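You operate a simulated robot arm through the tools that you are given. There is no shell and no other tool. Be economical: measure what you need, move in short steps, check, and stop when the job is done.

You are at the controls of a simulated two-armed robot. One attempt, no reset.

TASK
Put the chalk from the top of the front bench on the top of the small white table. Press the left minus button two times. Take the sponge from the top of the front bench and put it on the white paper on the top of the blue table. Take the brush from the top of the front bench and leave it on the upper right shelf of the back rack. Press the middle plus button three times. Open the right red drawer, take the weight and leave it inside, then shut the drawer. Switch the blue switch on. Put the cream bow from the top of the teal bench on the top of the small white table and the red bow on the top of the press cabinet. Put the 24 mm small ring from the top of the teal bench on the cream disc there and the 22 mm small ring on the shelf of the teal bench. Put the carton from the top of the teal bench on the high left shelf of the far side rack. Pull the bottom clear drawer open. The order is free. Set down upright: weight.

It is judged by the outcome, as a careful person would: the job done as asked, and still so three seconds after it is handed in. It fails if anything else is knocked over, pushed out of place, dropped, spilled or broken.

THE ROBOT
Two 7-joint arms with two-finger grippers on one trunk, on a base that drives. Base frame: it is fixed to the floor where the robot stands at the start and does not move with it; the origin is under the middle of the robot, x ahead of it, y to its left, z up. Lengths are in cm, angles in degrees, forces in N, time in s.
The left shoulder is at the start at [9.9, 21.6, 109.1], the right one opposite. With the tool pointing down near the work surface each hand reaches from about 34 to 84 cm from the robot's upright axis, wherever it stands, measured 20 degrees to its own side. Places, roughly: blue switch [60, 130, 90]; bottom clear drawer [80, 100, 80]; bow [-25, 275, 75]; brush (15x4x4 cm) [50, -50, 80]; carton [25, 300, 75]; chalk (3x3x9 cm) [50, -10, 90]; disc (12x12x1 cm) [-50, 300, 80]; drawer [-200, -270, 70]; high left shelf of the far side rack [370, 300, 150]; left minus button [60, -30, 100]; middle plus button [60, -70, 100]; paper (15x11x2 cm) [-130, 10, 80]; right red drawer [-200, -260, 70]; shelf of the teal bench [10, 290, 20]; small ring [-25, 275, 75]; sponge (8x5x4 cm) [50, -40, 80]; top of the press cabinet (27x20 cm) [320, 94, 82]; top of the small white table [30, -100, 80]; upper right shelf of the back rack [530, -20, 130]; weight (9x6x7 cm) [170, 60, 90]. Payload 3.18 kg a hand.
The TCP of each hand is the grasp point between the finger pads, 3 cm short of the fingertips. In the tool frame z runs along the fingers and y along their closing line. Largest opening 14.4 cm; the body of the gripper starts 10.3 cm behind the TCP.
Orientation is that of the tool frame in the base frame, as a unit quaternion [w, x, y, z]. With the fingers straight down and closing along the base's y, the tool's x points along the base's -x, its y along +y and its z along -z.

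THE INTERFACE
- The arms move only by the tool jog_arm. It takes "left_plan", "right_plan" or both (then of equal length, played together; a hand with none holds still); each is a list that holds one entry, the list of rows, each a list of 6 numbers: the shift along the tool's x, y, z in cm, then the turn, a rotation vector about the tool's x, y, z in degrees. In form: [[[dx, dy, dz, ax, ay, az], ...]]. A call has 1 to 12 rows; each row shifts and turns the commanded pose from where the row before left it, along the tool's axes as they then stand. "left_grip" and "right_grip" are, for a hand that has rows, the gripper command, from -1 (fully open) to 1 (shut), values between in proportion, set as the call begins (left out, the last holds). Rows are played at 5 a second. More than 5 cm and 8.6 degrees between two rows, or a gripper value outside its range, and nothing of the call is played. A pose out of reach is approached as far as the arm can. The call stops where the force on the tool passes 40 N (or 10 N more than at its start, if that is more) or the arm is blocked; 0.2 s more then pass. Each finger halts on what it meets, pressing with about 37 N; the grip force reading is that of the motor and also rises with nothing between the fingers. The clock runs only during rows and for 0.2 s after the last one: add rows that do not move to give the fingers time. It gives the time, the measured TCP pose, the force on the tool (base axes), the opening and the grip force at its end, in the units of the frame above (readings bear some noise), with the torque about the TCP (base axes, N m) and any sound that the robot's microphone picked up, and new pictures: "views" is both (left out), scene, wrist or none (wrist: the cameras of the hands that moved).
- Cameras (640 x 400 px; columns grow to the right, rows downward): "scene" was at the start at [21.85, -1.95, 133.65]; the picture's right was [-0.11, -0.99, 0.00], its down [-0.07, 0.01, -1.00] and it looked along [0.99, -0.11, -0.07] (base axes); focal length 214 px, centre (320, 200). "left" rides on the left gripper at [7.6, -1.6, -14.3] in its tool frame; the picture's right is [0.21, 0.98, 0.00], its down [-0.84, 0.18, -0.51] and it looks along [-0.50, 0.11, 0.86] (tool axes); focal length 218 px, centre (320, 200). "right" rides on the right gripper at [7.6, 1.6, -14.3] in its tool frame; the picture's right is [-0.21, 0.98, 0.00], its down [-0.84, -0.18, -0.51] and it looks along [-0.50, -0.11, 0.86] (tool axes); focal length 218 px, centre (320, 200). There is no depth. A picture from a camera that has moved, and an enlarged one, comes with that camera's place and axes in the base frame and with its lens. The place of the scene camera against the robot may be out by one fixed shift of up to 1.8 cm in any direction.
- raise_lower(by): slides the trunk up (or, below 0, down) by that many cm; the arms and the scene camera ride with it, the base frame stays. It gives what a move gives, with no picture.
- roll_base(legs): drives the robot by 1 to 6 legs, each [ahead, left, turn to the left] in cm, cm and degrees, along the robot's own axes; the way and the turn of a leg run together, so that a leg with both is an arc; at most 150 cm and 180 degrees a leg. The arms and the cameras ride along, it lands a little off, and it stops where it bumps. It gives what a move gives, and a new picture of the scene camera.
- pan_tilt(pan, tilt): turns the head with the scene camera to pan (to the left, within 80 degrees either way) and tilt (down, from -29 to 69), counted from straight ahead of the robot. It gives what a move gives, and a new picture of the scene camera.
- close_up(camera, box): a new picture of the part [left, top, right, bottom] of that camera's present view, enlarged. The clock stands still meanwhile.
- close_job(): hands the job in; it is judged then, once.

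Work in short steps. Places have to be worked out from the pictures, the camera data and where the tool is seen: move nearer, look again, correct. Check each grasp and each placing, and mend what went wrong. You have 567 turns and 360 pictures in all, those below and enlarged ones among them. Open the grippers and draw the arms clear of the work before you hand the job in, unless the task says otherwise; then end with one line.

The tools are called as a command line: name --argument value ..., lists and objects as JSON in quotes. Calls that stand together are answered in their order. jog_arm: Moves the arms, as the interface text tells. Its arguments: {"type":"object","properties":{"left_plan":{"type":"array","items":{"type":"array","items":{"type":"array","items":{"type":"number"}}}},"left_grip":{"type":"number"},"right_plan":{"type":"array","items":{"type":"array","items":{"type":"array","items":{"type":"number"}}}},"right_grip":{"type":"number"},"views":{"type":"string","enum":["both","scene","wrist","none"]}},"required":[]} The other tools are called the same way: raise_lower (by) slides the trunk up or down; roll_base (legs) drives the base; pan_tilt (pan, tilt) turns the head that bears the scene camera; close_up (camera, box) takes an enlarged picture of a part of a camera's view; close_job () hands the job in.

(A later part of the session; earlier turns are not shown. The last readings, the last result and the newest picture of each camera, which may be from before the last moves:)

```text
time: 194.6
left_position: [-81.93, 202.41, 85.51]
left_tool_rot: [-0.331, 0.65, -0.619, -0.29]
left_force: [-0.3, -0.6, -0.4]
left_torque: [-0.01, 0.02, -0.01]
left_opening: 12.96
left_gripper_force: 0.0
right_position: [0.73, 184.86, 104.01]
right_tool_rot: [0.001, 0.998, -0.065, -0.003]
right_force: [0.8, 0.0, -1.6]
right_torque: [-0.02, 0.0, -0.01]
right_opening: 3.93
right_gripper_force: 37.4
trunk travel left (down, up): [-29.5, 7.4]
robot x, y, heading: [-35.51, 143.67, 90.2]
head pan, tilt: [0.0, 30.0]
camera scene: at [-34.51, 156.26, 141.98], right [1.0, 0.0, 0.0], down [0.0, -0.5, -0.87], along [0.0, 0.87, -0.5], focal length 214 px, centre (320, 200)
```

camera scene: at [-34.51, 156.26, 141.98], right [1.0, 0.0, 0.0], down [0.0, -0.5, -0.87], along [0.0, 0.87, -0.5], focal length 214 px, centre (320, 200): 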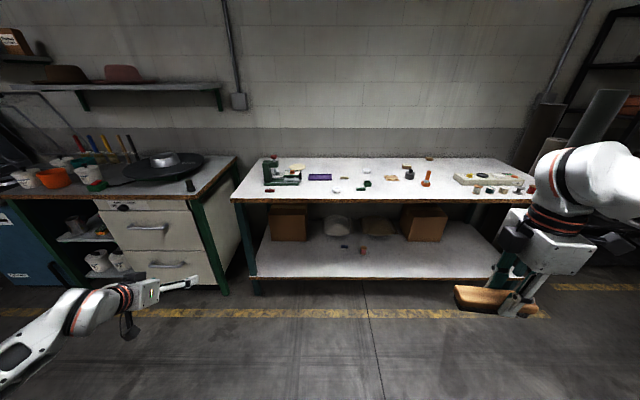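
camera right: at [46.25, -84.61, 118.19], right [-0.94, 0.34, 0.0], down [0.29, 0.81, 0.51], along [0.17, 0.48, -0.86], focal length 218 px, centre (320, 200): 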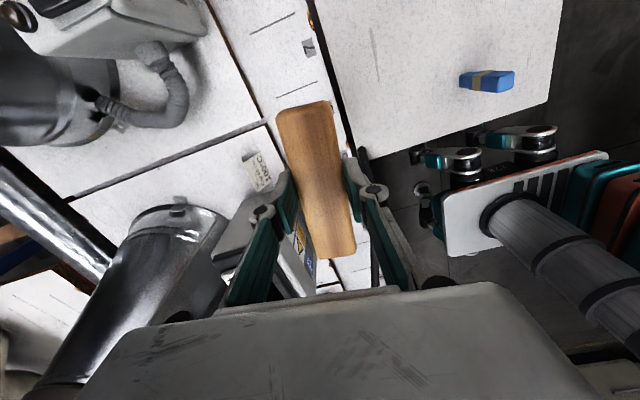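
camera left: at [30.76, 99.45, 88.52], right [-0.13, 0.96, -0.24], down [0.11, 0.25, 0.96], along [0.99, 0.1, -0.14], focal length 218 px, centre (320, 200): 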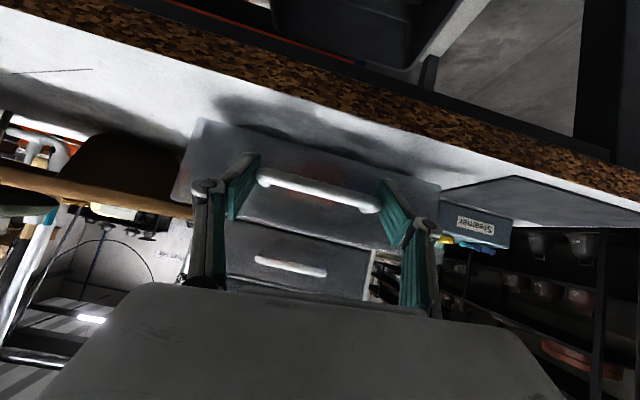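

Enlarge the bench top and shelf to identify items.

close_up --camera "scene" --box '[230, 145, 390, 245]'

close_up --camera "scene" --box '[320, 145, 420, 207]'

close_up --camera "scene" --box '[390, 145, 550, 245]'

```text
4.00 times, centred on (310, 195) of scene
camera zoom: at [-34.51, 156.26, 141.98], right [1.0, 0.0, 0.0], down [0.0, -0.5, -0.87], along [0.0, 0.87, -0.5], focal length 858 px, centre (360, 220)
```

zoom: 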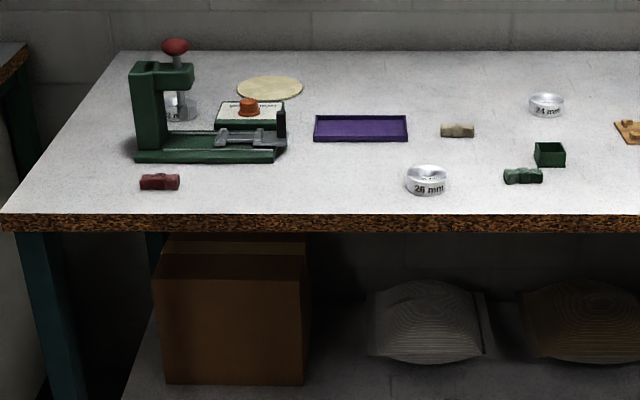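

```text
6.40 times, centred on (370, 176) of scene
camera zoom: at [-34.51, 156.26, 141.98], right [1.0, 0.0, 0.0], down [0.0, -0.5, -0.87], along [0.0, 0.87, -0.5], focal length 1373 px, centre (0, 354)
```

zoom: 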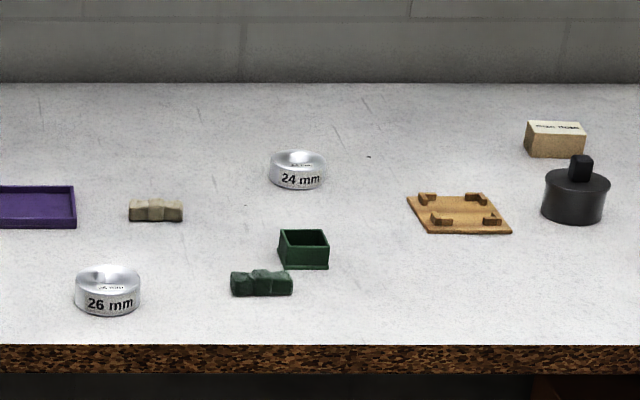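

```text
4.00 times, centred on (470, 195) of scene
camera zoom: at [-34.51, 156.26, 141.98], right [1.0, 0.0, 0.0], down [0.0, -0.5, -0.87], along [0.0, 0.87, -0.5], focal length 858 px, centre (-280, 220)
```

zoom: 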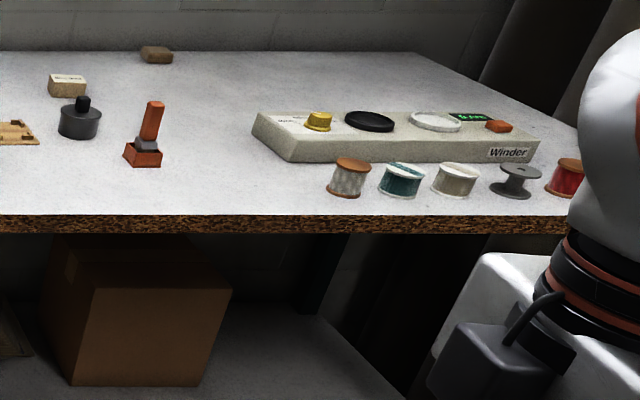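

I see cream, green and red bows, 24/26 mm rings, another ring behind the green press with the cream disc, and boxes. Move closer and to the right to inspect carton candidates.

roll_base --legs '[[35, -50, 0]]'

close_up --camera "scene" --box '[240, 120, 480, 270]'

```text
time: 199.5
left_position: [-31.38, 237.17, 85.74]
left_tool_rot: [-0.331, 0.652, -0.618, -0.29]
left_force: [0.9, -0.4, -0.6]
left_torque: [-0.03, -0.03, 0.0]
left_opening: 12.95
left_gripper_force: 0.0
right_position: [51.37, 220.01, 104.08]
right_tool_rot: [0.0, 0.998, -0.064, -0.003]
right_force: [-0.4, -0.6, -1.4]
right_torque: [0.0, -0.05, 0.03]
right_opening: 3.9
right_gripper_force: 37.1
trunk travel left (down, up): [-29.5, 7.4]
robot x, y, heading: [15.51, 178.59, 90.5]
head pan, tilt: [0.0, 30.0]
camera scene: at [16.27, 191.17, 141.97], right [1.0, 0.01, 0.0], down [0.0, -0.5, -0.87], along [-0.01, 0.87, -0.5], focal length 214 px, centre (320, 200)
```

scene: 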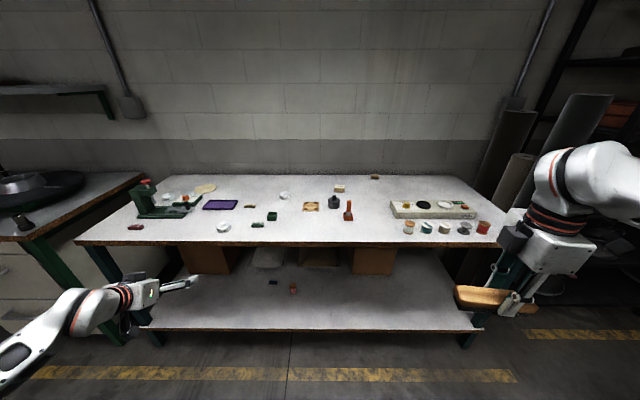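

```text
2.67 times, centred on (360, 195) of scene
camera zoom: at [16.27, 191.17, 141.97], right [1.0, 0.01, 0.0], down [0.0, -0.5, -0.87], along [-0.01, 0.87, -0.5], focal length 572 px, centre (213, 213)
```

zoom: 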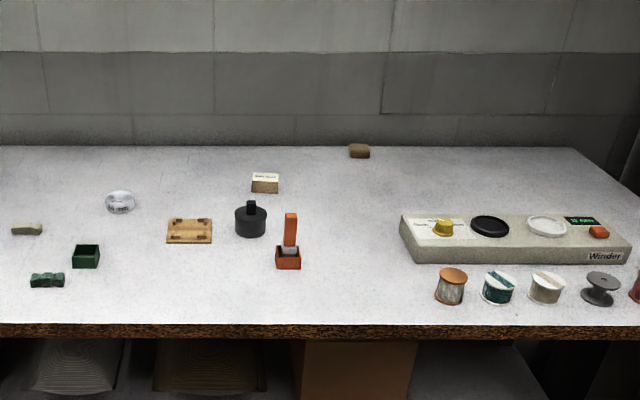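

Carton ≈[26,298], bench top z≈85. Raise the left hand and bring it vertical for a look from above.

jog_arm --left_plan '[[[-2.95, 0, -2.3, 0, 0, 0], [-2.95, 0, -2.3, 0, 0, 0], [-2.95, 0, -2.3, 0, 0, 0], [-2.95, 0, -2.3, 0, 0, 0], [-2.95, 0, -2.3, 0, 0, 0], [0, 0, 0, 0, 8, 0], [0, 0, 0, 0, 8, 0], [0, 0, 0, 0, 8, 0], [0, 0, 0, 0, 8, -2], [0, 0, 0, 0, 8, -2]]]' --views "none"

jog_arm --left_plan '[[[0, 0, 0, 0, 0, -8], [0, 0, 0, 0, 0, -8], [0, 0, 0, 0, 6, 0], [0, 0, 0, 0, 6, 0]]]' --views "none"

roll_base --legs '[[20, 0, 0]]'

close_up --camera "left" --box '[0, 0, 640, 400]'

```text
time: 201.9
left_position: [-30.33, 235.01, 96.76]
left_tool_rot: [-0.108, 0.725, -0.681, -0.016]
left_force: [-0.3, 0.9, -0.2]
left_torque: [-0.04, 0.02, -0.02]
left_opening: 12.94
left_gripper_force: 0.1
left hand out of reach, approached as far as the arm can: row 10
right_position: [51.28, 220.01, 103.99]
right_tool_rot: [0.001, 0.998, -0.063, -0.003]
right_force: [0.6, 0.2, -1.3]
right_torque: [-0.04, 0.0, 0.01]
right_opening: 3.94
right_gripper_force: 36.7
trunk travel left (down, up): [-29.5, 7.4]
robot x, y, heading: [14.8, 178.72, 90.7]
head pan, tilt: [0.0, 30.0]
stopped in row 10 (left hand): the arm was blocked; the commanded pose is now the measured one
```

```text
time: 202.9
left_position: [-30.32, 234.96, 96.74]
left_tool_rot: [-0.048, 0.808, -0.582, 0.084]
left_force: [0.3, -0.4, 0.8]
left_torque: [0.02, -0.04, 0.0]
left_opening: 12.96
left_gripper_force: 0.0
right_position: [51.44, 219.96, 104.1]
right_tool_rot: [0.0, 0.998, -0.064, -0.004]
right_force: [0.0, 0.1, -1.8]
right_torque: [0.0, -0.02, 0.02]
right_opening: 3.95
right_gripper_force: 36.8
trunk travel left (down, up): [-29.5, 7.4]
robot x, y, heading: [15.26, 178.51, 90.4]
head pan, tilt: [0.0, 30.0]
```

```text
time: 204.5
left_position: [-30.39, 255.02, 96.61]
left_tool_rot: [-0.047, 0.807, -0.582, 0.084]
left_force: [0.3, 0.4, -0.1]
left_torque: [-0.03, -0.02, -0.02]
left_opening: 12.96
left_gripper_force: 0.0
right_position: [51.3, 239.91, 103.97]
right_tool_rot: [0.001, 0.998, -0.063, -0.004]
right_force: [-0.3, 0.8, -1.9]
right_torque: [-0.04, -0.03, 0.0]
right_opening: 3.95
right_gripper_force: 36.9
trunk travel left (down, up): [-29.5, 7.4]
robot x, y, heading: [15.29, 198.47, 90.2]
head pan, tilt: [0.0, 30.0]
camera scene: at [16.14, 211.24, 141.96], right [1.0, 0.01, 0.0], down [0.0, -0.5, -0.87], along [-0.01, 0.87, -0.5], focal length 214 px, centre (320, 200)
```

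scene: 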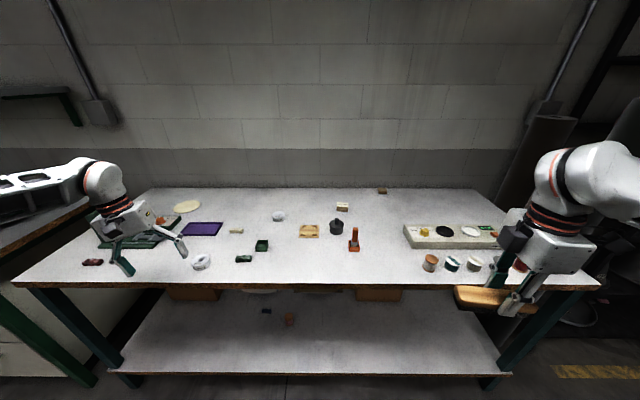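

```text
1.00 times, centred on (320, 200) of left (not enlarged: the box is as wide or as high as the picture)
camera zoom: at [-29.23, 248.58, 111.48], right [-0.85, -0.51, -0.15], down [-0.52, 0.75, 0.4], along [-0.09, 0.42, -0.9], focal length 218 px, centre (320, 200)
```

zoom: 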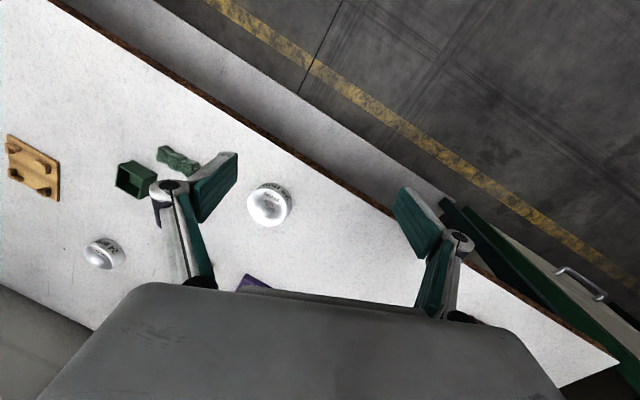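

Bench top z≈84. Shift right so the left hand can reach the carton.

roll_base --legs '[[0, -38, 0]]'

close_up --camera "left" --box '[0, 0, 640, 400]'

```text
time: 208.4
left_position: [7.82, 255.11, 96.72]
left_tool_rot: [-0.048, 0.808, -0.581, 0.083]
left_force: [-0.2, -0.8, 0.8]
left_torque: [0.0, 0.04, -0.01]
left_opening: 12.96
left_gripper_force: 0.1
right_position: [89.59, 240.13, 104.06]
right_tool_rot: [0.0, 0.998, -0.064, -0.005]
right_force: [-0.2, 0.2, -1.4]
right_torque: [0.0, -0.01, 0.02]
right_opening: 3.92
right_gripper_force: 37.1
trunk travel left (down, up): [-29.5, 7.4]
robot x, y, heading: [53.6, 198.87, 90.0]
head pan, tilt: [0.0, 30.0]
camera scene: at [54.36, 211.36, 141.98], right [1.0, 0.01, 0.0], down [0.0, -0.5, -0.87], along [-0.01, 0.87, -0.5], focal length 214 px, centre (320, 200)
```

scene: 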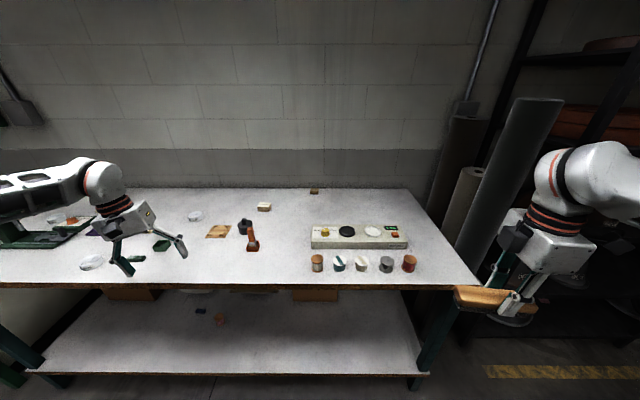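

```text
1.00 times, centred on (320, 200) of left (not enlarged: the box is as wide or as high as the picture)
camera zoom: at [9.0, 248.75, 111.53], right [-0.85, -0.51, -0.15], down [-0.52, 0.75, 0.4], along [-0.09, 0.42, -0.9], focal length 218 px, centre (320, 200)
```

zoom: 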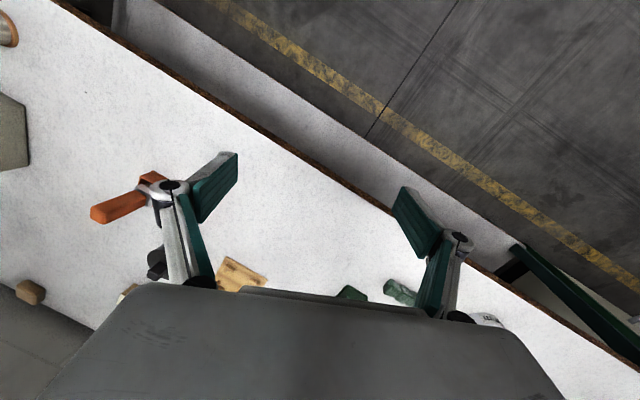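

Move closer and put the left hand above the carton, high, to view it.

jog_arm --left_plan '[[[0, 0, -4, 0, 0, 0], [0, 0, -4, 0, 0, 0], [0, 0, -4, 0, 0, 0], [-1.8, -3.9, 0, 0, 0, 0], [-1.8, -3.9, 0, 0, 0, 0], [-1.8, -3.9, 0, 0, 0, 0], [-1.8, -3.9, 0, 0, 0, 0]]]' --views "none"

roll_base --legs '[[13, 0, 0]]'

close_up --camera "left" --box '[0, 0, 640, 400]'

```text
time: 210.0
left_position: [17.77, 265.52, 101.52]
left_tool_rot: [-0.05, 0.808, -0.581, 0.083]
left_force: [-0.2, 0.1, 0.0]
left_torque: [0.0, -0.03, -0.02]
left_opening: 12.97
left_gripper_force: 0.1
left hand out of reach, approached as far as the arm can: row 1, 2, 3, 7
right_position: [89.42, 239.97, 104.15]
right_tool_rot: [-0.001, 0.998, -0.063, -0.003]
right_force: [-0.4, -1.1, -0.9]
right_torque: [0.04, -0.03, -0.03]
right_opening: 3.93
right_gripper_force: 37.0
trunk travel left (down, up): [-29.5, 7.4]
robot x, y, heading: [53.27, 198.89, 90.5]
head pan, tilt: [0.0, 30.0]
```

```text
time: 211.3
left_position: [17.89, 278.67, 101.52]
left_tool_rot: [-0.048, 0.807, -0.583, 0.082]
left_force: [0.8, 0.0, -0.4]
left_torque: [-0.05, 0.0, 0.02]
left_opening: 12.97
left_gripper_force: 0.1
right_position: [89.49, 253.2, 104.1]
right_tool_rot: [0.0, 0.998, -0.064, -0.003]
right_force: [0.7, 0.1, -1.6]
right_torque: [-0.03, -0.01, 0.04]
right_opening: 3.9
right_gripper_force: 36.9
trunk travel left (down, up): [-29.5, 7.4]
robot x, y, heading: [53.1, 212.08, 90.2]
head pan, tilt: [0.0, 30.0]
camera scene: at [54.3, 224.58, 141.96], right [1.0, 0.0, 0.0], down [0.0, -0.5, -0.87], along [0.0, 0.87, -0.5], focal length 214 px, centre (320, 200)
```

scene: 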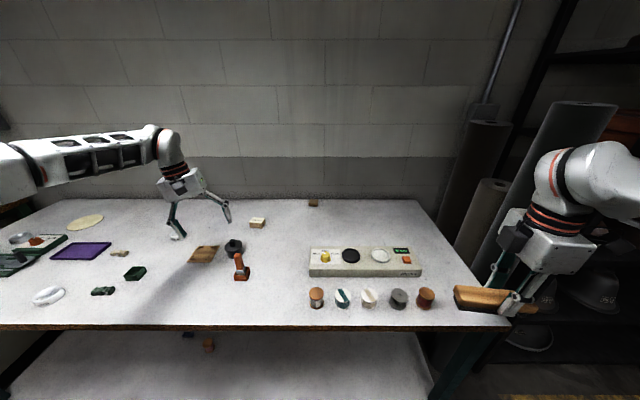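

```text
1.00 times, centred on (320, 200) of left (not enlarged: the box is as wide or as high as the picture)
camera zoom: at [19.1, 272.2, 116.33], right [-0.85, -0.51, -0.15], down [-0.52, 0.75, 0.4], along [-0.09, 0.42, -0.9], focal length 218 px, centre (320, 200)
```

zoom: 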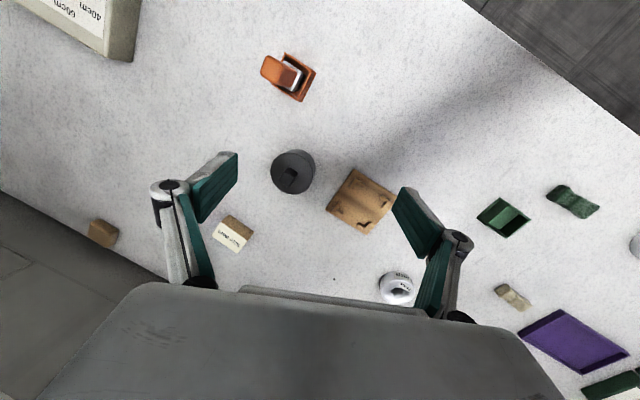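

Carton at [25.2,298.6], axis-aligned. Level the hand's roll, move the base 5 cm closer, and go above it.

jog_arm --left_plan '[[[0, 0, 0, -5.5, 0, 0], [0, 0, 0, -5.5, 0, 0]]]' --left_grip -0.2 --views "none"

roll_base --legs '[[5, 0, 0]]'

```text
time: 211.9
left_position: [17.93, 278.43, 101.64]
left_tool_rot: [0.029, 0.809, -0.586, 0.025]
left_force: [0.2, -0.4, -0.8]
left_torque: [0.02, 0.04, -0.01]
left_opening: 8.64
left_gripper_force: 0.1
right_position: [89.53, 253.1, 103.96]
right_tool_rot: [0.0, 0.998, -0.064, -0.005]
right_force: [0.6, 0.2, -1.5]
right_torque: [0.04, 0.0, -0.01]
right_opening: 3.93
right_gripper_force: 37.0
trunk travel left (down, up): [-29.5, 7.4]
robot x, y, heading: [53.42, 211.91, 90.1]
head pan, tilt: [0.0, 30.0]
```

```text
time: 212.8
left_position: [17.99, 283.32, 101.38]
left_tool_rot: [0.029, 0.809, -0.587, 0.027]
left_force: [0.4, 0.5, -0.7]
left_torque: [-0.05, 0.0, 0.02]
left_opening: 8.64
left_gripper_force: 0.0
right_position: [89.62, 258.07, 103.99]
right_tool_rot: [0.001, 0.998, -0.065, -0.003]
right_force: [0.2, 0.7, -1.4]
right_torque: [-0.03, 0.0, -0.02]
right_opening: 3.93
right_gripper_force: 36.9
trunk travel left (down, up): [-29.5, 7.4]
robot x, y, heading: [53.46, 216.47, 90.1]
head pan, tilt: [0.0, 30.0]
camera scene: at [54.3, 229.55, 141.95], right [1.0, 0.0, 0.0], down [0.0, -0.5, -0.87], along [0.0, 0.87, -0.5], focal length 214 px, centre (320, 200)
```

scene: 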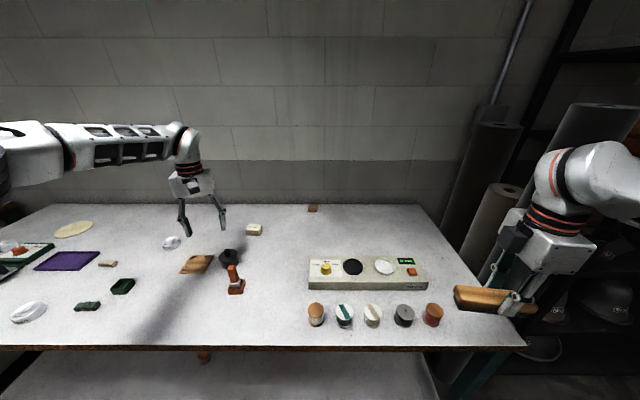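

jog_arm --left_plan '[[[-3.15, -2.9, 0.7, 0, 0, 0], [-3.15, -2.9, 0.7, 0, 0, 0], [-3.15, -2.9, 0.7, 0, 0, 0], [-3.15, -2.9, 0.7, 0, 0, 0]]]' --views "wrist"

```text
time: 213.8
left_position: [18.71, 285.74, 100.94]
left_tool_rot: [0.022, 0.82, -0.572, 0.02]
left_force: [0.3, 1.0, 0.1]
left_torque: [-0.04, 0.02, 0.01]
left_opening: 8.64
left_gripper_force: 0.1
left hand out of reach, approached as far as the arm can: row 1, 2, 3, 4
right_position: [89.65, 258.2, 103.81]
right_tool_rot: [0.001, 0.998, -0.065, -0.005]
right_force: [0.9, -0.1, -1.3]
right_torque: [-0.07, 0.04, -0.03]
right_opening: 3.89
right_gripper_force: 37.2
trunk travel left (down, up): [-29.5, 7.4]
robot x, y, heading: [53.56, 216.8, 89.8]
head pan, tilt: [0.0, 30.0]
camera left: at [22.84, 279.84, 115.49], right [-0.85, -0.53, 0.03], down [-0.46, 0.76, 0.46], along [-0.26, 0.38, -0.89], focal length 218 px, centre (320, 200)
```

left: 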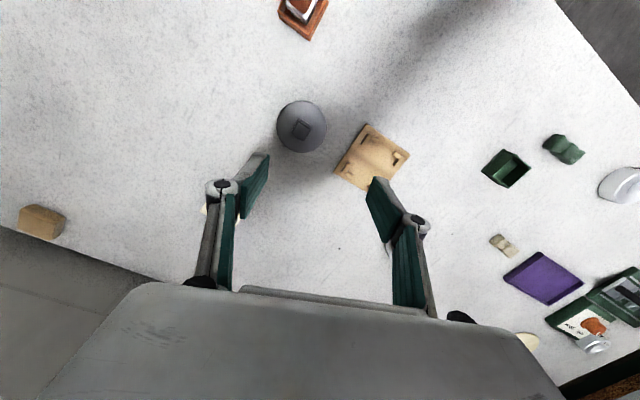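

Reach limit; pitch the hand forward ~22° and move the base 4 cm nearer.

jog_arm --left_plan '[[[0, 0, 0, 0, -7.5, 0], [0, 0, 0, 0, -7.5, 0], [0, 0, 0, 0, -7.5, 0]]]' --views "none"

roll_base --legs '[[4, 0, 0]]'

close_up --camera "left" --box '[80, 60, 560, 360]'

```text
time: 214.7
left_position: [18.67, 285.46, 101.09]
left_tool_rot: [-0.088, 0.798, -0.582, -0.132]
left_force: [-1.1, 0.0, 0.8]
left_torque: [0.01, -0.01, 0.03]
left_opening: 8.66
left_gripper_force: 0.0
right_position: [89.59, 257.93, 104.02]
right_tool_rot: [0.0, 0.998, -0.066, -0.003]
right_force: [-0.2, -0.2, -1.5]
right_torque: [0.0, -0.01, -0.01]
right_opening: 3.91
right_gripper_force: 37.4
trunk travel left (down, up): [-29.5, 7.4]
robot x, y, heading: [53.62, 216.72, 90.0]
head pan, tilt: [0.0, 30.0]
```

```text
time: 215.5
left_position: [18.69, 289.68, 100.86]
left_tool_rot: [-0.086, 0.798, -0.582, -0.132]
left_force: [-0.1, 0.8, -0.2]
left_torque: [-0.05, 0.02, 0.0]
left_opening: 8.63
left_gripper_force: 0.1
right_position: [89.49, 262.13, 104.01]
right_tool_rot: [0.0, 0.998, -0.065, -0.004]
right_force: [0.0, -0.4, -1.1]
right_torque: [-0.07, -0.01, 0.0]
right_opening: 3.9
right_gripper_force: 37.3
trunk travel left (down, up): [-29.5, 7.4]
robot x, y, heading: [53.19, 220.43, 90.2]
head pan, tilt: [0.0, 30.0]
camera scene: at [54.29, 233.64, 141.95], right [1.0, 0.0, 0.0], down [0.0, -0.5, -0.87], along [0.0, 0.87, -0.5], focal length 214 px, centre (320, 200)
```

scene: 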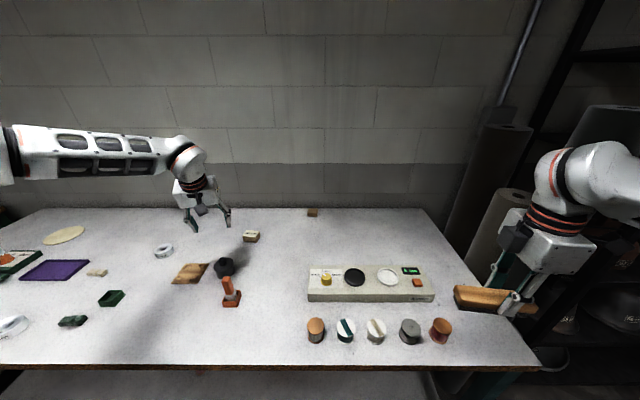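

```text
1.33 times, centred on (320, 210) of left
camera zoom: at [24.01, 279.15, 111.97], right [-0.87, -0.49, -0.05], down [-0.36, 0.56, 0.75], along [-0.34, 0.67, -0.66], focal length 291 px, centre (320, 187)
```

zoom: 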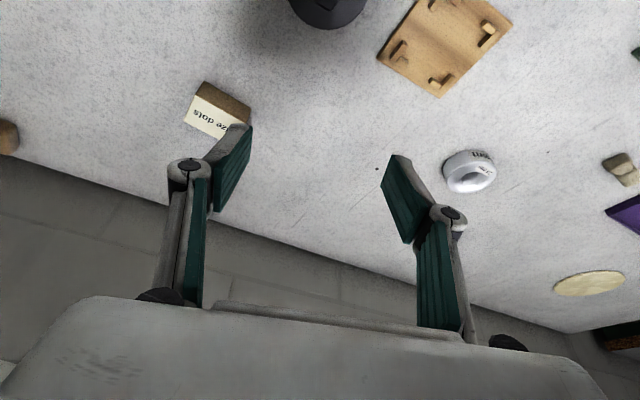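

Carton (“size dots” box) at ≈[25.6,299]. Move to a pre-grasp along the pitched axis.

jog_arm --left_plan '[[[-0.67, -3.2, 2.1, 0, 0, 0], [-0.67, -3.2, 2.1, 0, 0, 0], [-0.67, -3.2, 2.1, 0, 0, 0]]]' --views "wrist"

```text
time: 216.3
left_position: [26.57, 296.11, 95.15]
left_tool_rot: [-0.085, 0.798, -0.582, -0.131]
left_force: [-0.5, -0.5, -0.3]
left_torque: [-0.02, 0.03, 0.05]
left_opening: 8.65
left_gripper_force: 0.0
right_position: [89.69, 262.1, 103.96]
right_tool_rot: [0.0, 0.998, -0.065, -0.004]
right_force: [0.8, 0.6, -0.2]
right_torque: [-0.01, 0.03, -0.02]
right_opening: 3.93
right_gripper_force: 36.9
trunk travel left (down, up): [-29.5, 7.4]
robot x, y, heading: [53.22, 220.85, 90.2]
head pan, tilt: [0.0, 30.0]
camera left: at [31.92, 285.57, 106.2], right [-0.87, -0.49, -0.05], down [-0.36, 0.56, 0.75], along [-0.34, 0.67, -0.66], focal length 218 px, centre (320, 200)
```

left: 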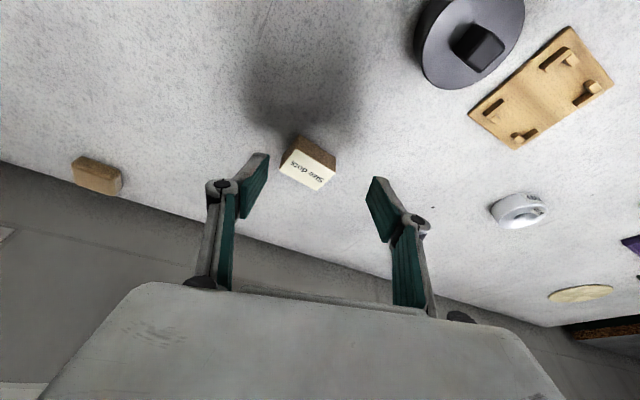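

Refined: carton ≈[26,300.8,86.5]. Descend onto it.

jog_arm --left_plan '[[[-0.58, -0.36, 2.7, 0, 0, 0], [-0.58, -0.36, 2.7, 0, 0, 0], [-0.58, -0.36, 2.7, 0, 0, 0]]]' --views "wrist"

```text
time: 217.1
left_position: [26.11, 300.41, 88.23]
left_tool_rot: [-0.086, 0.798, -0.581, -0.132]
left_force: [0.0, 0.7, 0.4]
left_torque: [-0.03, -0.02, 0.0]
left_opening: 8.64
left_gripper_force: 0.1
right_position: [89.58, 262.12, 104.13]
right_tool_rot: [0.001, 0.998, -0.066, -0.004]
right_force: [0.2, 0.3, -0.5]
right_torque: [-0.02, 0.0, 0.02]
right_opening: 3.9
right_gripper_force: 37.6
trunk travel left (down, up): [-29.5, 7.4]
robot x, y, heading: [52.85, 220.94, 90.1]
head pan, tilt: [0.0, 30.0]
camera left: at [31.45, 289.83, 99.31], right [-0.87, -0.49, -0.05], down [-0.36, 0.56, 0.75], along [-0.34, 0.67, -0.66], focal length 218 px, centre (320, 200)
```

left: 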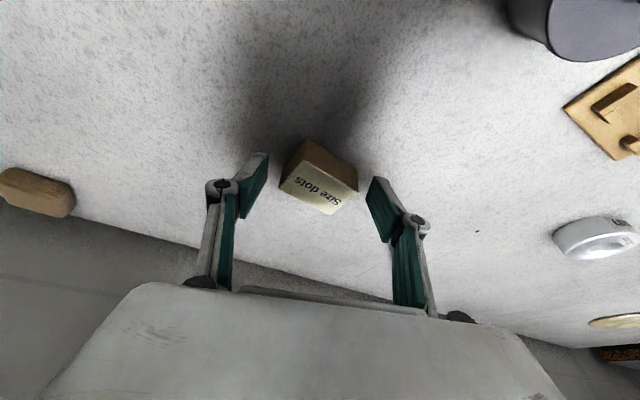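

Carton lies between the fingers. Close.

jog_arm --left_plan '[[[0, 0, 0, 0, 0, 0], [0, 0, 0, 0, 0, 0], [0, 0, 0, 0, 0, 0]]]' --left_grip 1 --views "wrist"

```text
time: 217.9
left_position: [26.0, 300.31, 88.2]
left_tool_rot: [-0.087, 0.798, -0.581, -0.132]
left_force: [-0.1, 0.5, 0.4]
left_torque: [-0.02, 0.0, -0.02]
left_opening: 6.54
left_gripper_force: 36.6
right_position: [89.54, 262.05, 104.04]
right_tool_rot: [-0.001, 0.998, -0.066, -0.003]
right_force: [-0.2, 0.4, -1.0]
right_torque: [0.02, -0.02, 0.03]
right_opening: 3.91
right_gripper_force: 37.1
trunk travel left (down, up): [-29.5, 7.4]
robot x, y, heading: [53.05, 221.01, 90.3]
head pan, tilt: [0.0, 30.0]
camera left: at [31.41, 289.75, 99.38], right [-0.87, -0.49, -0.05], down [-0.36, 0.56, 0.75], along [-0.34, 0.67, -0.66], focal length 218 px, centre (320, 200)
```

left: 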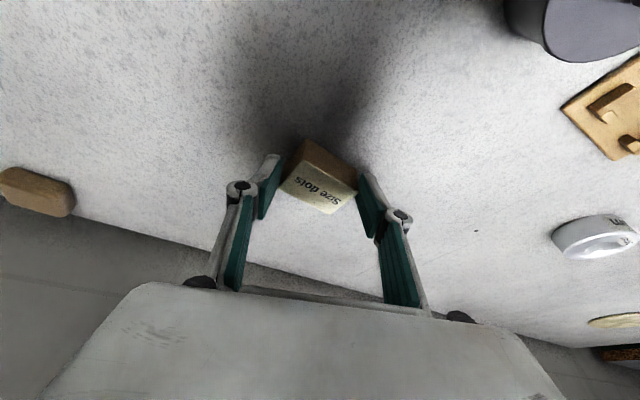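

Gripped at 6.5 cm. Lift and check.

jog_arm --left_plan '[[[-0.93, 0, -2.85, 0, 0, 0], [-0.93, 0, -2.85, 0, 0, 0], [-0.93, 0, -2.85, 0, 0, 0], [-0.93, 0, -2.85, 0, 0, 0]]]' --views "wrist"

```text
time: 218.9
left_position: [26.18, 300.45, 100.49]
left_tool_rot: [-0.086, 0.798, -0.582, -0.132]
left_force: [0.0, 0.2, 0.3]
left_torque: [0.0, 0.01, -0.01]
left_opening: 6.58
left_gripper_force: 36.9
right_position: [89.58, 262.09, 104.02]
right_tool_rot: [0.0, 0.998, -0.065, -0.005]
right_force: [-0.2, -0.2, -1.3]
right_torque: [0.03, 0.03, 0.03]
right_opening: 3.92
right_gripper_force: 36.7
trunk travel left (down, up): [-29.5, 7.4]
robot x, y, heading: [53.49, 220.9, 90.2]
head pan, tilt: [0.0, 30.0]
camera left: at [31.5, 289.88, 111.44], right [-0.87, -0.49, -0.05], down [-0.36, 0.56, 0.75], along [-0.34, 0.67, -0.66], focal length 218 px, centre (320, 200)
```

left: 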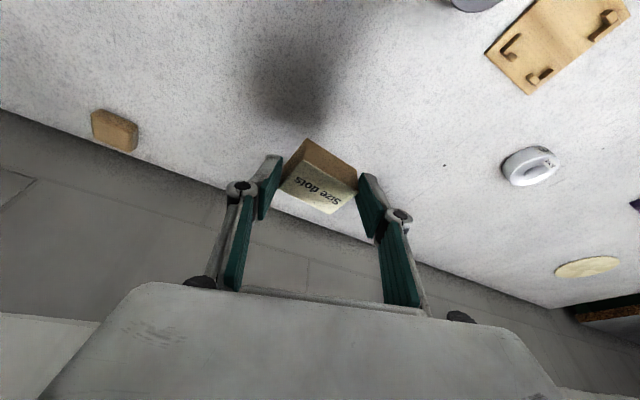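

Carton held. Back away, retract the left arm, and turn toward the back of the room.

roll_base --legs '[[-24, 0, 0]]'

jog_arm --left_plan '[[[3.5, 1.3, -2, 0, 0, 0], [3.5, 1.3, -2, 0, 0, 0], [3.5, 1.3, -2, 0, 0, 0], [3.5, 1.3, -2, 0, 0, 0], [3.5, 1.3, -2, 0, 0, 0], [3.5, 1.3, -2, 0, 0, 0]]]' --views "none"

roll_base --legs '[[0, 0, -90]]'

pan_tilt --pan 0 --tilt 25

```text
time: 220.7
left_position: [26.3, 275.9, 100.47]
left_tool_rot: [-0.086, 0.798, -0.582, -0.132]
left_force: [-0.7, -0.5, 0.4]
left_torque: [0.02, 0.0, 0.01]
left_opening: 6.57
left_gripper_force: 37.1
right_position: [89.62, 237.35, 104.08]
right_tool_rot: [0.0, 0.998, -0.066, -0.003]
right_force: [-1.7, -0.6, -1.3]
right_torque: [0.04, -0.05, -0.01]
right_opening: 3.93
right_gripper_force: 37.2
trunk travel left (down, up): [-29.5, 7.4]
robot x, y, heading: [53.61, 196.2, 90.0]
head pan, tilt: [0.0, 30.0]
camera scene: at [54.36, 208.81, 141.99], right [1.0, 0.0, 0.0], down [0.0, -0.5, -0.87], along [0.0, 0.87, -0.5], focal length 214 px, centre (320, 200)
```

scene: 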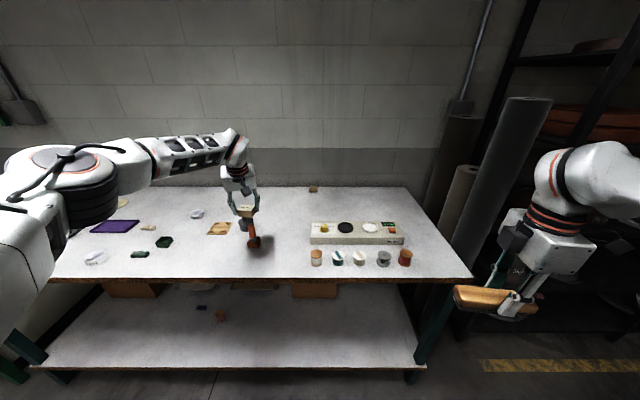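

```text
time: 222.1
left_position: [26.24, 251.04, 105.33]
left_tool_rot: [-0.088, 0.798, -0.581, -0.132]
left_force: [0.7, -0.5, -0.4]
left_torque: [0.02, 0.0, -0.04]
left_opening: 6.55
left_gripper_force: 37.2
right_position: [89.59, 237.33, 104.15]
right_tool_rot: [-0.001, 0.998, -0.067, -0.004]
right_force: [-0.2, 0.4, -1.7]
right_torque: [-0.01, -0.06, 0.02]
right_opening: 3.92
right_gripper_force: 37.1
trunk travel left (down, up): [-29.5, 7.4]
robot x, y, heading: [53.29, 196.08, 90.1]
head pan, tilt: [0.0, 30.0]
```

```text
time: 226.3
left_position: [107.32, 225.21, 105.22]
left_tool_rot: [0.154, -0.167, 0.973, 0.034]
left_force: [-0.2, 0.3, 0.0]
left_torque: [-0.01, -0.01, -0.04]
left_opening: 5.66
left_gripper_force: 37.0
right_position: [95.79, 161.32, 104.01]
right_tool_rot: [0.003, -0.67, 0.742, 0.003]
right_force: [-0.3, 0.1, -1.1]
right_torque: [-0.01, 0.02, -0.03]
right_opening: 3.91
right_gripper_force: 37.2
trunk travel left (down, up): [-29.5, 7.4]
robot x, y, heading: [53.43, 196.54, 2.0]
head pan, tilt: [0.0, 30.0]
camera scene: at [67.91, 195.79, 141.98], right [0.03, -1.0, 0.0], down [-0.5, -0.02, -0.87], along [0.87, 0.03, -0.5], focal length 214 px, centre (320, 200)
```

scene: 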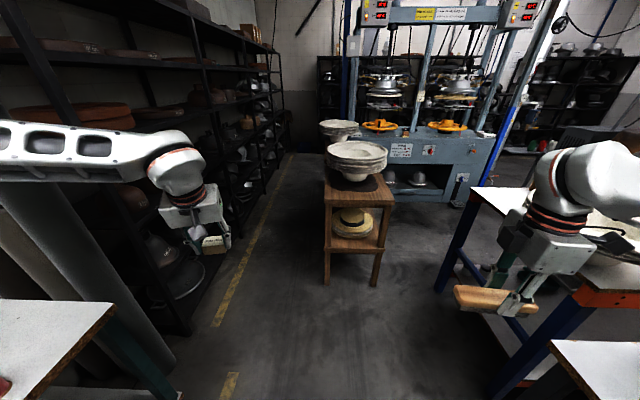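

```text
time: 226.9
left_position: [107.29, 225.24, 105.24]
left_tool_rot: [0.154, -0.168, 0.973, 0.035]
left_force: [-0.2, 1.2, 0.2]
left_torque: [0.02, -0.01, 0.02]
left_opening: 5.7
left_gripper_force: 36.5
right_position: [95.69, 161.37, 103.97]
right_tool_rot: [0.003, -0.67, 0.742, 0.003]
right_force: [0.1, -0.4, -1.1]
right_torque: [-0.02, 0.0, 0.01]
right_opening: 3.92
right_gripper_force: 36.6
trunk travel left (down, up): [-29.5, 7.4]
robot x, y, heading: [53.32, 196.47, 1.9]
head pan, tilt: [0.0, 25.0]
camera scene: at [68.09, 195.81, 142.77], right [0.03, -1.0, 0.0], down [-0.42, -0.01, -0.91], along [0.91, 0.03, -0.42], focal length 214 px, centre (320, 200)
```

scene: 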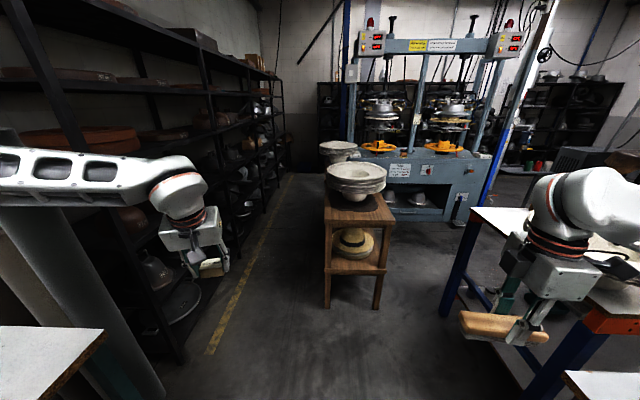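

The corridor has a wooden stand at x≈184–220, y≈156–197; rack face y≈278. Check how far my left elbow sticks out.

pan_tilt --pan 75 --tilt 35

pan_tilt --pan -40 --tilt 20

```text
time: 228.4
left_position: [107.4, 225.26, 105.29]
left_tool_rot: [0.154, -0.169, 0.973, 0.034]
left_force: [-0.5, 0.2, 0.0]
left_torque: [-0.01, 0.04, 0.0]
left_opening: 5.63
left_gripper_force: 37.0
right_position: [95.76, 161.49, 104.08]
right_tool_rot: [0.003, -0.67, 0.742, 0.002]
right_force: [0.1, -0.9, -0.9]
right_torque: [-0.03, 0.02, 0.0]
right_opening: 3.91
right_gripper_force: 37.2
trunk travel left (down, up): [-29.5, 7.4]
robot x, y, heading: [53.18, 196.03, 2.0]
head pan, tilt: [75.0, 35.0]
camera scene: at [60.88, 204.08, 141.2], right [0.97, -0.23, 0.0], down [-0.13, -0.56, -0.82], along [0.19, 0.8, -0.57], focal length 214 px, centre (320, 200)
```

scene: 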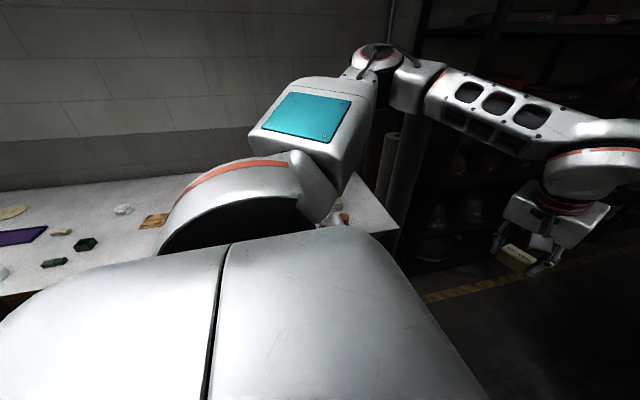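

```text
time: 230.3
left_position: [107.29, 225.23, 105.22]
left_tool_rot: [0.153, -0.168, 0.973, 0.034]
left_force: [-0.4, 0.6, -0.3]
left_torque: [0.01, 0.0, -0.01]
left_opening: 5.64
left_gripper_force: 36.8
right_position: [95.7, 161.43, 104.06]
right_tool_rot: [0.003, -0.67, 0.742, 0.002]
right_force: [-0.6, 1.1, -1.1]
right_torque: [0.0, -0.02, -0.01]
right_opening: 3.92
right_gripper_force: 37.2
trunk travel left (down, up): [-29.5, 7.4]
robot x, y, heading: [53.5, 196.31, 1.5]
head pan, tilt: [-40.0, 20.0]
camera scene: at [66.21, 189.76, 143.58], right [-0.62, -0.79, 0.0], down [-0.27, 0.21, -0.94], along [0.74, -0.58, -0.34], focal length 214 px, centre (320, 200)
```

scene: 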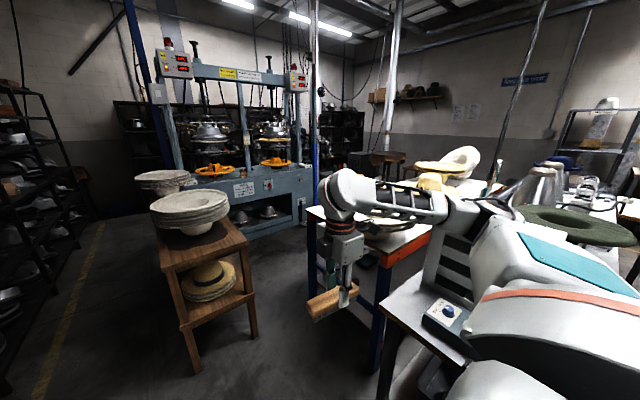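

My elbows (z≈140, ±60 cm) are wide for the gap beside the rack, so I'll pass the stand sideways, facing −y, with hands raised over it. Raise everything first.

raise_lower --by 7

jog_arm --left_plan '[[[-0.9, 0, -2.9, 0, 0, 0], [-0.9, 0, -2.9, 0, 0, 0], [-0.9, 0, -2.9, 0, 0, 0], [-0.9, 0, -2.9, 0, 0, 0]]]' --right_plan '[[[0, 0, -3, 0, 0, 0], [0, 0, -3, 0, 0, 0], [0, 0, -3, 0, 0, 0], [0, 0, -3, 0, 0, 0]]]' --views "none"

roll_base --legs '[[0, 5, 0], [0, 0, -91.5]]'

```text
time: 231.4
left_position: [107.27, 225.24, 112.19]
left_tool_rot: [0.153, -0.168, 0.973, 0.035]
left_force: [1.1, -0.1, -1.0]
left_torque: [0.03, 0.0, 0.0]
left_opening: 5.61
left_gripper_force: 36.6
right_position: [95.85, 161.36, 110.95]
right_tool_rot: [0.003, -0.671, 0.742, 0.002]
right_force: [-0.3, 0.2, -1.5]
right_torque: [-0.02, -0.02, 0.02]
right_opening: 3.92
right_gripper_force: 37.0
trunk travel left (down, up): [-36.5, 0.4]
robot x, y, heading: [53.56, 196.32, 2.1]
head pan, tilt: [-40.0, 20.0]
```

```text
time: 232.4
left_position: [106.95, 225.06, 124.5]
left_tool_rot: [0.152, -0.169, 0.973, 0.034]
left_force: [-0.3, 1.0, -0.1]
left_torque: [-0.01, -0.02, -0.01]
left_opening: 5.62
left_gripper_force: 37.1
right_position: [95.6, 161.44, 123.27]
right_tool_rot: [0.002, -0.671, 0.741, 0.002]
right_force: [-0.2, 0.3, -1.2]
right_torque: [0.0, -0.05, -0.03]
right_opening: 3.94
right_gripper_force: 37.0
trunk travel left (down, up): [-36.5, 0.4]
robot x, y, heading: [53.19, 196.6, 1.8]
head pan, tilt: [-40.0, 20.0]
```

```text
time: 237.5
left_position: [79.48, 146.24, 124.45]
left_tool_rot: [0.131, 0.587, 0.794, -0.087]
left_force: [0.0, -0.2, 0.2]
left_torque: [0.0, -0.03, -0.03]
left_opening: 5.55
left_gripper_force: 36.8
right_position: [16.51, 160.59, 123.15]
right_tool_rot: [0.004, 0.071, 0.997, 0.0]
right_force: [-0.5, 0.8, -1.5]
right_torque: [0.02, 0.03, 0.02]
right_opening: 3.93
right_gripper_force: 37.5
trunk travel left (down, up): [-36.5, 0.4]
robot x, y, heading: [53.03, 201.21, -90.4]
head pan, tilt: [-40.0, 20.0]
camera scene: at [48.07, 189.24, 150.56], right [-0.76, 0.65, 0.0], down [0.22, 0.26, -0.94], along [-0.61, -0.71, -0.34], focal length 214 px, centre (320, 200)
```

scene: 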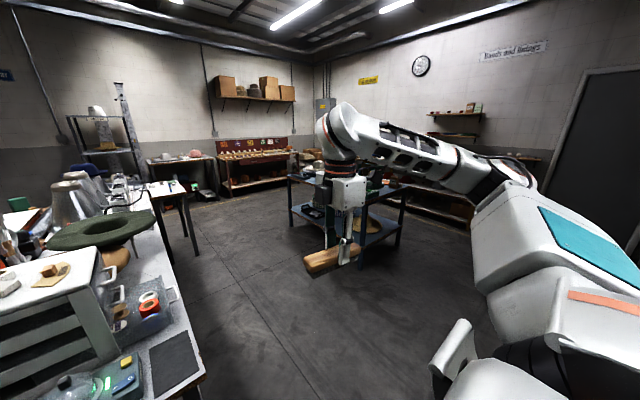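

roll_base --legs '[[-14, 40, 0]]'

pan_tilt --pan 80 --tilt 35

```text
time: 241.6
left_position: [119.96, 159.47, 124.34]
left_tool_rot: [0.13, 0.589, 0.793, -0.088]
left_force: [-0.1, 0.0, 0.3]
left_torque: [0.0, -0.01, 0.02]
left_opening: 5.52
left_gripper_force: 36.8
right_position: [56.99, 174.06, 123.15]
right_tool_rot: [0.004, 0.074, 0.997, 0.0]
right_force: [0.0, 0.5, -2.0]
right_torque: [0.01, 0.0, 0.03]
right_opening: 3.93
right_gripper_force: 37.0
trunk travel left (down, up): [-36.5, 0.4]
robot x, y, heading: [94.02, 214.68, -90.8]
head pan, tilt: [-40.0, 20.0]
camera scene: at [88.75, 202.52, 150.56], right [-0.76, 0.66, 0.0], down [0.22, 0.26, -0.94], along [-0.62, -0.71, -0.34], focal length 214 px, centre (320, 200)
```

scene: 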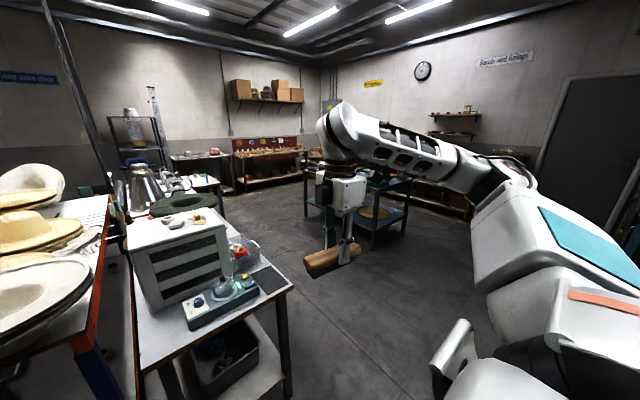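

```text
time: 243.6
left_position: [119.93, 159.38, 124.36]
left_tool_rot: [0.131, 0.588, 0.793, -0.087]
left_force: [0.0, 0.1, 0.1]
left_torque: [0.04, -0.03, -0.01]
left_opening: 5.47
left_gripper_force: 37.2
right_position: [56.94, 173.98, 123.07]
right_tool_rot: [0.004, 0.074, 0.997, -0.001]
right_force: [-0.1, -0.1, 0.0]
right_torque: [0.01, 0.0, -0.02]
right_opening: 3.9
right_gripper_force: 37.2
trunk travel left (down, up): [-36.5, 0.4]
robot x, y, heading: [93.91, 214.47, -90.8]
head pan, tilt: [80.0, 35.0]
camera scene: at [103.49, 207.87, 148.18], right [-0.19, -0.98, 0.0], down [-0.56, 0.11, -0.82], along [0.8, -0.16, -0.57], focal length 214 px, centre (320, 200)
```

scene: 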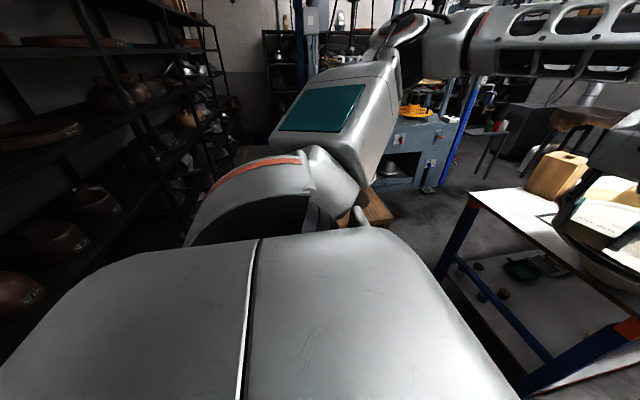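

Continue: left to x≈140, back to y≈236, then pass the stand.

roll_base --legs '[[0, 46, 0.8], [-22, 0, 0]]'

pan_tilt --pan 60 --tilt 45

```text
time: 249.4
left_position: [166.74, 181.11, 124.33]
left_tool_rot: [0.132, 0.584, 0.797, -0.087]
left_force: [0.8, 0.3, -0.6]
left_torque: [-0.03, -0.03, 0.01]
left_opening: 5.47
left_gripper_force: 37.1
right_position: [103.59, 194.65, 123.04]
right_tool_rot: [0.004, 0.068, 0.998, 0.0]
right_force: [0.3, 0.8, -1.5]
right_torque: [-0.03, 0.05, 0.01]
right_opening: 3.93
right_gripper_force: 36.9
trunk travel left (down, up): [-36.5, 0.4]
robot x, y, heading: [139.68, 235.49, -90.0]
head pan, tilt: [80.0, 35.0]
camera scene: at [149.54, 229.28, 148.18], right [-0.18, -0.98, 0.0], down [-0.56, 0.1, -0.82], along [0.81, -0.14, -0.57], focal length 214 px, centre (320, 200)
```

scene: 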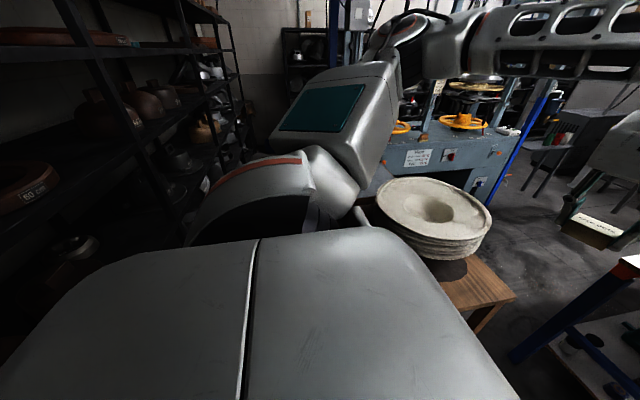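

```text
time: 250.2
left_position: [166.69, 180.93, 124.26]
left_tool_rot: [0.132, 0.583, 0.797, -0.085]
left_force: [0.2, 0.9, -0.6]
left_torque: [-0.01, 0.02, -0.04]
left_opening: 5.5
left_gripper_force: 37.0
right_position: [103.56, 194.57, 123.05]
right_tool_rot: [0.004, 0.068, 0.998, 0.0]
right_force: [0.3, 0.6, -0.7]
right_torque: [0.01, 0.02, 0.0]
right_opening: 3.96
right_gripper_force: 36.9
trunk travel left (down, up): [-36.5, 0.4]
robot x, y, heading: [140.21, 235.69, -90.2]
head pan, tilt: [60.0, 45.0]
camera scene: at [147.91, 226.65, 146.7], right [-0.5, -0.87, 0.0], down [-0.61, 0.35, -0.71], along [0.61, -0.35, -0.71], focal length 214 px, centre (320, 200)
```

scene: 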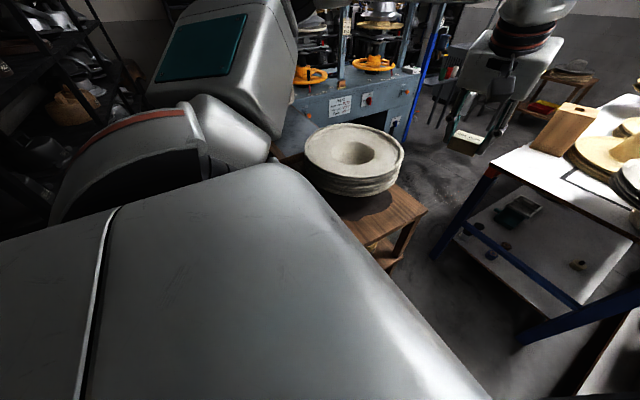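

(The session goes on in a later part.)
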